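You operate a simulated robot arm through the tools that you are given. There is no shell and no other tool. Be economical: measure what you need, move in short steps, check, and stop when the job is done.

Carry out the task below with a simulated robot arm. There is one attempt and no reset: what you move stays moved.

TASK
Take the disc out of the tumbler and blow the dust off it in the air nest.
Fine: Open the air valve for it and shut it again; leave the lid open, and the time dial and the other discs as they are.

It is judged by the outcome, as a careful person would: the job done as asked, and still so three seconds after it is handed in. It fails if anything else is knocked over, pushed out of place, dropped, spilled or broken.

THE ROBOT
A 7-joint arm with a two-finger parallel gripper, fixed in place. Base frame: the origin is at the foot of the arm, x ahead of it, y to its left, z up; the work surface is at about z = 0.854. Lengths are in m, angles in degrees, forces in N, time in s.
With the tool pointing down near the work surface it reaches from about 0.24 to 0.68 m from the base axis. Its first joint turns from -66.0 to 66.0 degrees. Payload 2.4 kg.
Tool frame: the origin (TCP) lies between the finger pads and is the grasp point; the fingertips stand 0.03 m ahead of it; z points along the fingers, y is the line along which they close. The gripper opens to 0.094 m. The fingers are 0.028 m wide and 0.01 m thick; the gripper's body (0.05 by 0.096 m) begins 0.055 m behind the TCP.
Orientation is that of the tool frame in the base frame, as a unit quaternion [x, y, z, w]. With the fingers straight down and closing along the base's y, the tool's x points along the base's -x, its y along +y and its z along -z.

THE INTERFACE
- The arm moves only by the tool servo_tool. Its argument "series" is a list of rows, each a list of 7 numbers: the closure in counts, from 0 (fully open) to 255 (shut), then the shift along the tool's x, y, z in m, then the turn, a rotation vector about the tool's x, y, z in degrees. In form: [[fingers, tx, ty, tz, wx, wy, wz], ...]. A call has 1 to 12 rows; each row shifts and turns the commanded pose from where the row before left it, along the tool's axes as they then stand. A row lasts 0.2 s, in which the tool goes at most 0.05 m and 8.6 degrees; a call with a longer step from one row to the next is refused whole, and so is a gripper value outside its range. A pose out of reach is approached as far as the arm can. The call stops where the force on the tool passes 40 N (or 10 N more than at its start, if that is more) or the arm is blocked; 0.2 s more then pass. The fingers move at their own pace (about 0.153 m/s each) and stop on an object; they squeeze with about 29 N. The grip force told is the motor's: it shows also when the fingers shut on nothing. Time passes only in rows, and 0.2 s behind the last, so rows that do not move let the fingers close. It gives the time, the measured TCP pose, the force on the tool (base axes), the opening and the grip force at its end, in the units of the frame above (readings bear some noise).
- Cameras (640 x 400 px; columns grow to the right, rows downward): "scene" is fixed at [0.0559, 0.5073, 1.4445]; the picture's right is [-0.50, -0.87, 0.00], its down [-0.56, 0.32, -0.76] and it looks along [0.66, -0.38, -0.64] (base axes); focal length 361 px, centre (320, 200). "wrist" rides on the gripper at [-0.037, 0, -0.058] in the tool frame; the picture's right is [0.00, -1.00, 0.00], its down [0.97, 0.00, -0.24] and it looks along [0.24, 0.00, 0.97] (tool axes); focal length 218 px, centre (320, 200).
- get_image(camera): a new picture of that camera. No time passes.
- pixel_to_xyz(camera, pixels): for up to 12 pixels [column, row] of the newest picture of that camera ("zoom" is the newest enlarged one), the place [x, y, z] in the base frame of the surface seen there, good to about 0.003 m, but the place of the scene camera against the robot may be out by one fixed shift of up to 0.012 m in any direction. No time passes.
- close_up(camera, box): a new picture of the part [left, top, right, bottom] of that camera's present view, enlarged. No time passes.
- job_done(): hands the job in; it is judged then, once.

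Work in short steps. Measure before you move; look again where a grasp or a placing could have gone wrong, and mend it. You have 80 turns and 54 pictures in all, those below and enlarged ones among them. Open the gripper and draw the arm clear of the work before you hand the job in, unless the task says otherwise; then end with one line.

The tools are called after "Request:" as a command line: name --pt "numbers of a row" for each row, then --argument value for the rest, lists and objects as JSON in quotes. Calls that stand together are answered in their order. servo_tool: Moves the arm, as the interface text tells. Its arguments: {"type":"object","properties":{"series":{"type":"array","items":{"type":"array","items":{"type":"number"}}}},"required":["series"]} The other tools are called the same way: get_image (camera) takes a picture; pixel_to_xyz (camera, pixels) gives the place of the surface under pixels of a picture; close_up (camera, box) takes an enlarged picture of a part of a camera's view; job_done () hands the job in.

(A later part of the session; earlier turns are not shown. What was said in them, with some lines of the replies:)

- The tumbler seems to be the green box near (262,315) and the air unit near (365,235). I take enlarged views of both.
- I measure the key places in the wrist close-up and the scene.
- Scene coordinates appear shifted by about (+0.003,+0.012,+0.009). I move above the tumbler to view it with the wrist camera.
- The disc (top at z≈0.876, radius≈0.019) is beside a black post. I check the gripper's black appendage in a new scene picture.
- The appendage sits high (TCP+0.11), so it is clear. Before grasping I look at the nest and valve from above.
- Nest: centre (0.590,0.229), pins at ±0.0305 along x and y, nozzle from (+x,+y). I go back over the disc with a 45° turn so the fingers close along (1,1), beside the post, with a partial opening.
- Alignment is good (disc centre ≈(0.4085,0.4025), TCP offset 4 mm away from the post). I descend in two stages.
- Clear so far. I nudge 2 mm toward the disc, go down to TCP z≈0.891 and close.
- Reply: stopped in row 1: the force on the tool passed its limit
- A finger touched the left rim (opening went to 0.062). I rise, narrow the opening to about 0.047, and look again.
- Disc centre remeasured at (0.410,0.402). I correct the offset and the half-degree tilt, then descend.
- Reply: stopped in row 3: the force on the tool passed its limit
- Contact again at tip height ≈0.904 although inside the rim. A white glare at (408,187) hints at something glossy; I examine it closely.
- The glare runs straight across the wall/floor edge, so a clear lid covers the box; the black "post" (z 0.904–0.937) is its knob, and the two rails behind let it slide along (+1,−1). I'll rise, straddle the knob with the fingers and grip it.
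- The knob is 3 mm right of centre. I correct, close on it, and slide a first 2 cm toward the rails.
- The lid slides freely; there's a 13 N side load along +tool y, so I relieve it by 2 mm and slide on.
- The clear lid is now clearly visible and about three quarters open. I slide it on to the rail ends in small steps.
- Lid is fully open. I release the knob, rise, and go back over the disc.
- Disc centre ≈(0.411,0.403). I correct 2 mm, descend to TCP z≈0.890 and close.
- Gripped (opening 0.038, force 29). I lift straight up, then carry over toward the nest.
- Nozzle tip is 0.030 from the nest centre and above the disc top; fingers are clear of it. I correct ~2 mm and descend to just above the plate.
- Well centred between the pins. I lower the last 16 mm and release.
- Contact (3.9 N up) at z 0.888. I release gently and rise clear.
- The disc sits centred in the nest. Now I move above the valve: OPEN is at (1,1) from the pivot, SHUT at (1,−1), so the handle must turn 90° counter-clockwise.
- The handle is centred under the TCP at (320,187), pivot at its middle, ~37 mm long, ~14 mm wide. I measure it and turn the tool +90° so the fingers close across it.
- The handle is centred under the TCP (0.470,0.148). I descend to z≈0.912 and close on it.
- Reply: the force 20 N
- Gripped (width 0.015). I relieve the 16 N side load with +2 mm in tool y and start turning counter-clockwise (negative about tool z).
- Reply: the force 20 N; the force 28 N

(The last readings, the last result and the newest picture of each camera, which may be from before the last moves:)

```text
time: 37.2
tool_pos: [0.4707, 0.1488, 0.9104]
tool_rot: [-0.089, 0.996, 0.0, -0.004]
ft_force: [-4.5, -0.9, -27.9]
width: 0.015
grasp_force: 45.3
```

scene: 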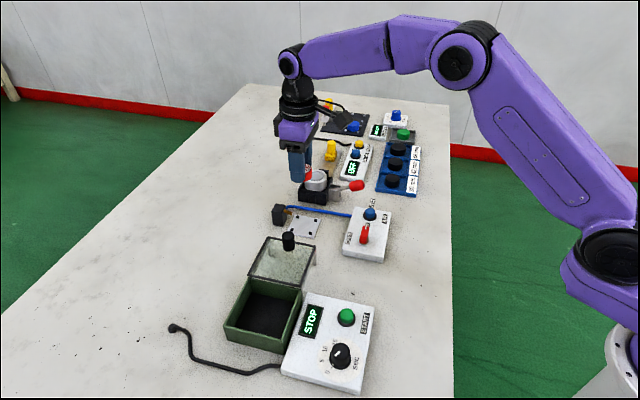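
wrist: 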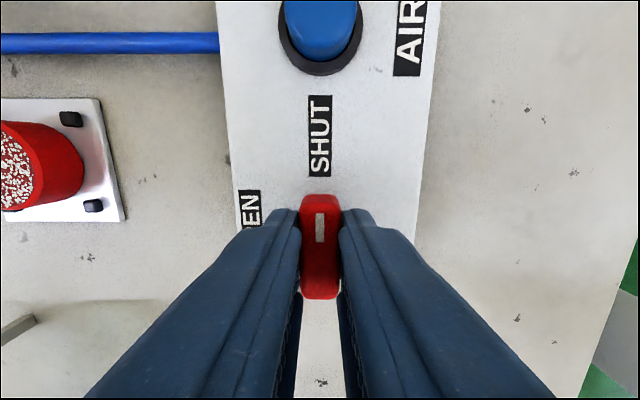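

Request:
servo_tool --pt "230 0 0 0.0008 0 0 0" --pt "230 0 0 0 0 0 -8" --pt "230 0 0 0 0 0 -8" --pt "230 0 0 0 0 0 -8" --pt "230 0 0 0 0 0 -8" --pt "230 0 0 0 0 0 0"

Request:
get_image --camera "wrist"

Request:
close_up --camera "scene" --box '[260, 170, 410, 270]'

```text
time: 38.6
tool_pos: [0.4695, 0.1486, 0.9111]
tool_rot: [-0.36, 0.933, 0.001, -0.001]
ft_force: [-12.8, 4.1, -3.5]
width: 0.0149
grasp_force: 44.8
```

```text
13 pictures are left
```

wrist: 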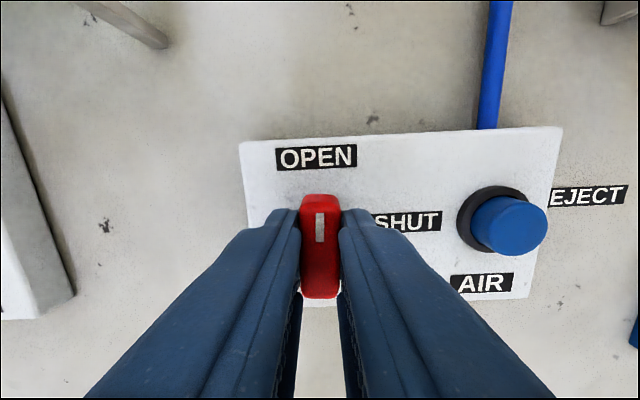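

```text
4.00 times, centred on (335, 220) of scene
```

zoom: 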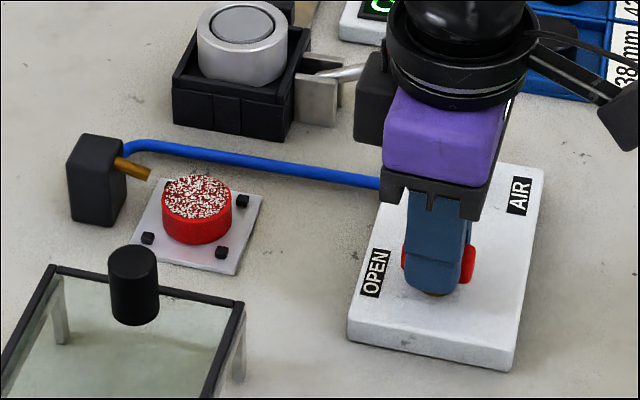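

Handle points nearly at OPEN (87°). I turn the last 4° and hold for about 1.5 s, then look at the disc.

Request:
servo_tool --pt "230 0 0 0 0 0 -4" --pt "230 0 0 0 0 0 0" --pt "230 0 0 0 0 0 0" --pt "230 0 0 0 0 0 0" --pt "230 0 0 0 0 0 0" --pt "230 0 0 0 0 0 0" --pt "230 0 0 0 0 0 0" --pt "230 0 0 0 0 0 0"

Request:
close_up --camera "scene" --box '[260, 170, 410, 270]'

```text
time: 40.4
tool_pos: [0.4694, 0.1483, 0.9114]
tool_rot: [-0.39, 0.921, 0.0, 0.0]
ft_force: [-12.7, 5.5, 11.0]
width: 0.0146
grasp_force: 44.6
```

```text
4.00 times, centred on (335, 220) of scene
```

zoom: 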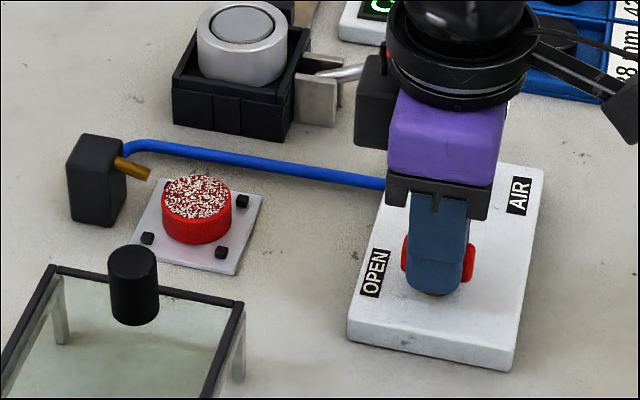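

The dust is still there after 1.6 s. I wait longer with the valve open.

Request:
servo_tool --pt "230 0 0 0 0 0 0" --pt "230 0 0 0 0 0 0" --pt "230 0 0 0 0 0 0" --pt "230 0 0 0 0 0 0" --pt "230 0 0 0 0 0 0" --pt "230 0 0 0 0 0 0" --pt "230 0 0 0 0 0 0" --pt "230 0 0 0 0 0 0" --pt "230 0 0 0 0 0 0" --pt "230 0 0 0 0 0 0" --pt "230 0 0 0 0 0 0" --pt "230 0 0 0 0 0 0"

Request:
close_up --camera "scene" --box '[260, 170, 410, 270]'

```text
time: 43.0
tool_pos: [0.4703, 0.1483, 0.9111]
tool_rot: [-0.391, 0.92, 0.0, 0.0]
ft_force: [-12.2, 6.2, 17.2]
width: 0.0145
grasp_force: 44.8
```

```text
4.00 times, centred on (335, 220) of scene
```

zoom: 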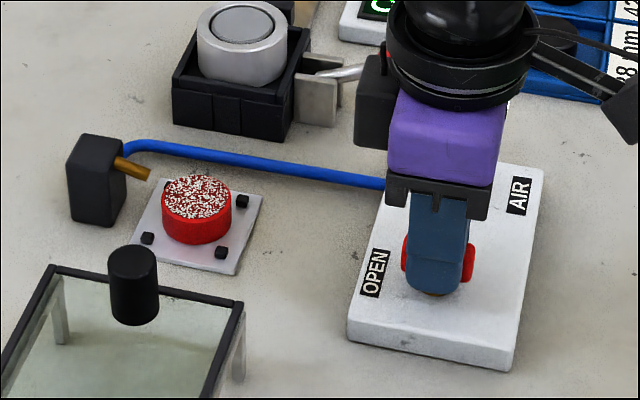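

No change, so the valve only supplies the air; the blue button labelled AIR must trigger the blast. I release the handle, rise, and move above the button with shut fingers.

Request:
servo_tool --pt "150 0 0 0 0 0 0" --pt "140 0 0 0 0 0 0" --pt "140 0 0 -0.03 0 0 0" --pt "140 0 0 -0.04 0 0 0" --pt "255 0 -0.03 0 0 0 0" --pt "255 -0.002 -0.03 0 0 0 0" --pt "255 -0.002 -0.017 0 0 0 0" --pt "255 0 0 0 0 0 0"

Request:
get_image --camera "wrist"

```text
time: 44.8
tool_pos: [0.5305, 0.0993, 0.9826]
tool_rot: [-0.392, 0.92, 0.001, -0.001]
ft_force: [0.1, 0.4, 0.9]
width: 0.0
grasp_force: 28.8
```

```text
9 pictures are left
```

wrist: 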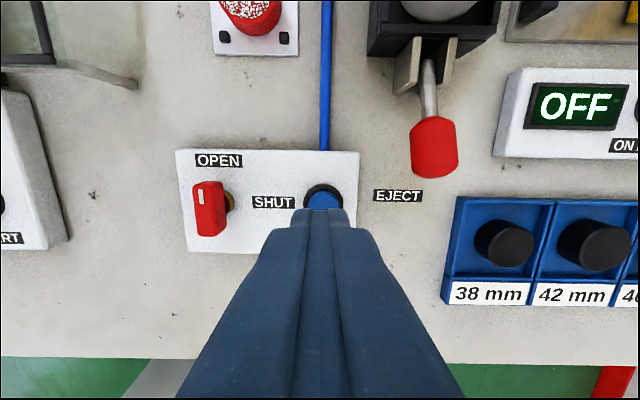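

Handle stays at OPEN; the button is at (323,203), 4 mm back and 2 mm right of the tip. I align, lower and press in small steps, then hold 1 s.

Request:
servo_tool --pt "255 0.004 -0.002 0.03 0 0 0" --pt "255 0 0 0.03 0 0 0" --pt "255 0 0 0.004 0 0 0" --pt "255 0 0 0.003 0 0 0" --pt "255 0 0 0.002 0 0 0" --pt "255 0 0 0.002 0 0 0" --pt "255 0 0 0 0 0 0"

```text
time: 46.4
tool_pos: [0.527, 0.0954, 0.9119]
tool_rot: [-0.391, 0.92, 0.001, 0.0]
ft_force: [-4.5, 1.0, 8.0]
width: 0.0
grasp_force: 28.5
```

Request:
servo_tool --pt "255 0 0 0.001 0 0 0" --pt "255 0 0 0 0 0 0" --pt "255 0 0 0 0 0 0" --pt "255 0 0 0 0 0 0" --pt "255 0 0 0 0 0 0" --pt "255 0 0 0 0 0 0"

Request:
close_up --camera "scene" --box '[260, 170, 410, 270]'

```text
time: 47.8
tool_pos: [0.5271, 0.0929, 0.9088]
tool_rot: [-0.392, 0.92, 0.0, 0.001]
ft_force: [-1.5, 6.6, 14.9]
width: 0.0
grasp_force: 29.2
```

```text
4.00 times, centred on (335, 220) of scene
```

zoom: 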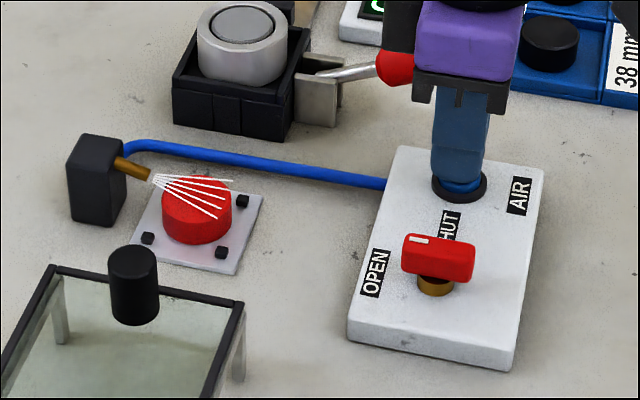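

The air blows and the dust is gone. I hold one more second, then rise and return above the valve handle.

Request:
servo_tool --pt "255 0 0 0 0 0 0" --pt "255 0 0 0 0 0 0" --pt "255 0 0 0 0 0 0" --pt "255 0 0 -0.03 0 0 0" --pt "255 0 0 -0.045 0 0 0" --pt "255 0 0.027 -0.03 0 0 1" --pt "130 0.001 0.027 0 0 0 0" --pt "130 0 0.024 0 0 0 0" --pt "130 0 0 0 0 0 0" --pt "130 0 0 0 0 0 0"

Request:
get_image --camera "wrist"

```text
time: 50.0
tool_pos: [0.4709, 0.1477, 1.0144]
tool_rot: [-0.382, 0.924, 0.001, 0.0]
ft_force: [0.4, 0.5, 0.3]
width: 0.0463
grasp_force: 0.0
```

```text
7 pictures are left
```

wrist: 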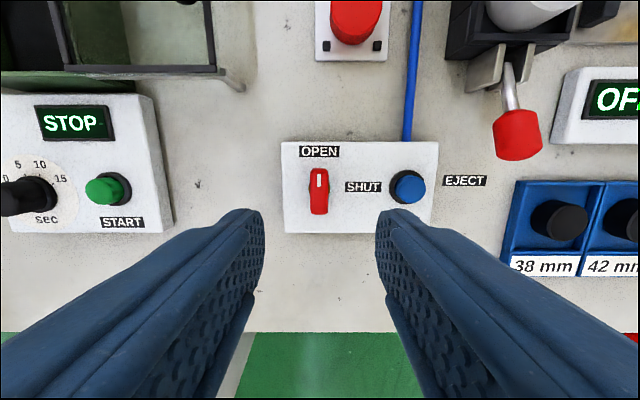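

The disc is clean and the blast has stopped on button release. I descend onto the handle (col 319) and grip it.

Request:
servo_tool --pt "130 0 0 0.04 0 0 0" --pt "130 0 0 0.035 0 0 0" --pt "130 0 0 0.02 0 0 0" --pt "130 0 0 0.0085 0 0 0" --pt "130 0 0 0 0 0 0" --pt "230 0 0 0 0 0 0" --pt "230 0 0 0 0 0 0" --pt "230 0 0 0 0 0 0"

```text
time: 51.8
tool_pos: [0.4694, 0.1492, 0.9119]
tool_rot: [-0.384, 0.923, 0.001, 0.0]
ft_force: [-6.8, 6.9, -5.2]
width: 0.0148
grasp_force: 44.6
```

Request:
servo_tool --pt "230 0 0.001 0.0003 0 0 0" --pt "230 0 0 0 0 0 8" --pt "230 0 0 0 0 0 8" --pt "230 0 0 0 0 0 8" --pt "230 0 0 0 0 0 8" --pt "230 0 0 0 0 0 0"

Request:
servo_tool --pt "230 0 0 0 0 0 8" --pt "230 0 0 0 0 0 8" --pt "230 0 0 0 0 0 8" --pt "230 0 0 0 0 0 0"

```text
time: 53.2
tool_pos: [0.4717, 0.149, 0.911]
tool_rot: [-0.113, 0.994, 0.0, 0.0]
ft_force: [-11.1, -0.9, 28.4]
width: 0.0144
grasp_force: 45.1
```

```text
time: 54.2
tool_pos: [0.4698, 0.1474, 0.9096]
tool_rot: [0.096, 0.995, 0.0, 0.0]
ft_force: [-7.3, 0.8, 14.1]
width: 0.0148
grasp_force: 45.4
```

Request:
servo_tool --pt "230 0 0 -0.0005 0 0 8" --pt "230 0 0 0 0 0 8" --pt "230 0 0 0 0 0 8" --pt "230 0 0 0 0 0 8" --pt "230 0 0 0 0 0 3.5" --pt "230 0 0 0 0 0 0" --pt "230 0 0 0 0 0 0"

```text
time: 55.8
tool_pos: [0.4702, 0.1472, 0.9099]
tool_rot: [0.394, 0.919, -0.001, 0.0]
ft_force: [2.8, -4.4, -12.8]
width: 0.0145
grasp_force: 45.6
```

The handle is turned back ~92° to SHUT. I release, rise and check.

Request:
servo_tool --pt "150 0 0 0 0 0 0" --pt "130 0 0 0 0 0 0" --pt "130 0 0 -0.03 0 0 0" --pt "130 0 0 -0.045 0 0 0" --pt "60 0 0 -0.045 0 0 0" --pt "0 0.03 0 -0.045 0 0 0" --pt "0 0.04 0 0 0 0 0" --pt "0 0 0 0 0 0 0"

Request:
get_image --camera "wrist"

Request:
get_image --camera "scene"

Request:
close_up --camera "scene" --box '[260, 170, 410, 270]'

```text
refused: row 6 steps farther than a row can; nothing moved
```

```text
6 pictures are left
```

wrist: 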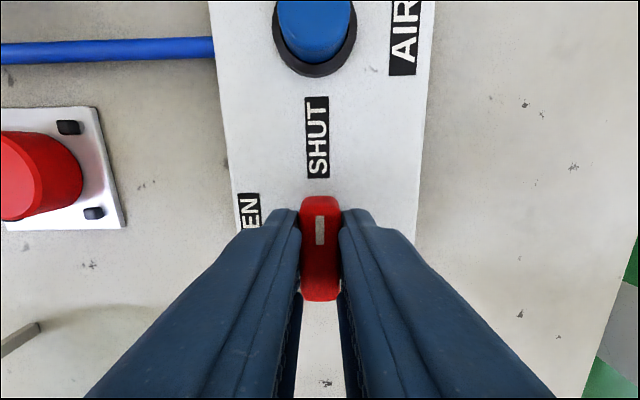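

```text
5 pictures are left
```

scene: 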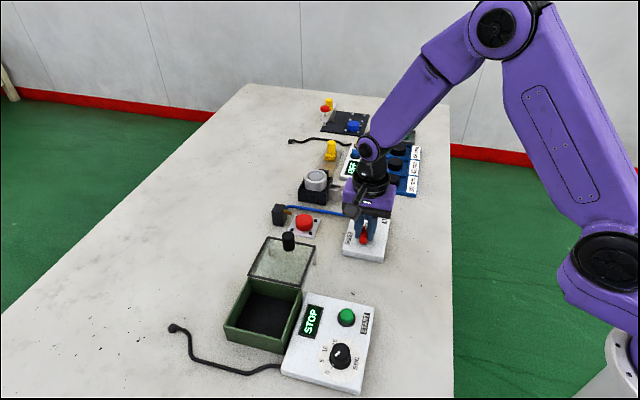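

```text
4.00 times, centred on (335, 220) of scene
```

zoom: 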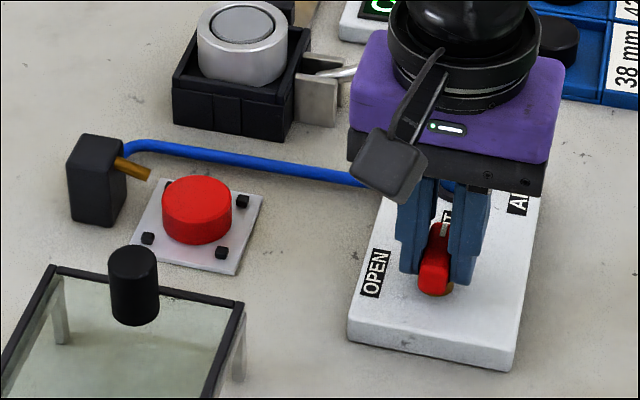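

One row was too long; the pictures show the handle at SHUT and a clean disc. I release and rise with shorter steps.

Request:
servo_tool --pt "150 0 0 0 0 0 0" --pt "130 0 0 0 0 0 0" --pt "130 0 0 -0.03 0 0 0" --pt "130 0 0 -0.045 0 0 0" --pt "60 0 0 -0.045 0 0 0" --pt "0 0 0 -0.045 0 0 0" --pt "0 0 0 -0.04 0 0 0" --pt "0 0 0 0 0 0 0"

Request:
get_image --camera "wrist"

Request:
get_image --camera "scene"

```text
time: 57.6
tool_pos: [0.4699, 0.1501, 1.1166]
tool_rot: [0.395, 0.919, 0.0, 0.0]
ft_force: [0.5, 0.5, -0.5]
width: 0.0939
grasp_force: 0.0
```

```text
3 pictures are left
```

wrist: 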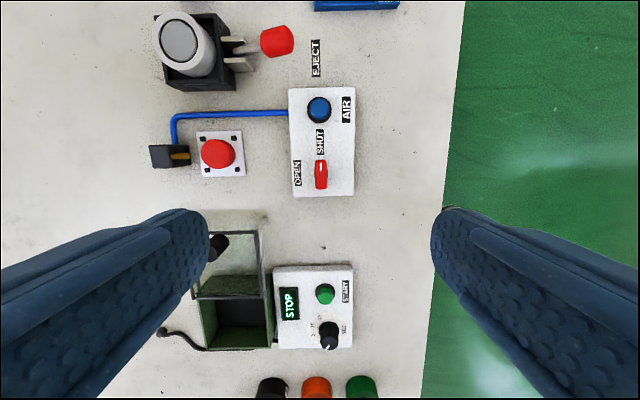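

```text
2 pictures are left
```

scene: 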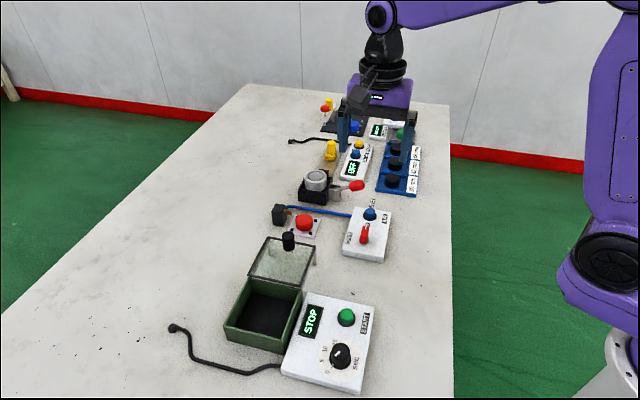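

The valve is back at SHUT, the clean disc is in the nest, the lid is open, and the arm is clear with its fingers open.

Request:
job_done

```text
The job is handed in.
```

The disc is out of the tumbler and sits clean in the air nest; the air valve was opened and is shut again, the lid is open, and I didn't touch the time dial or the other discs.
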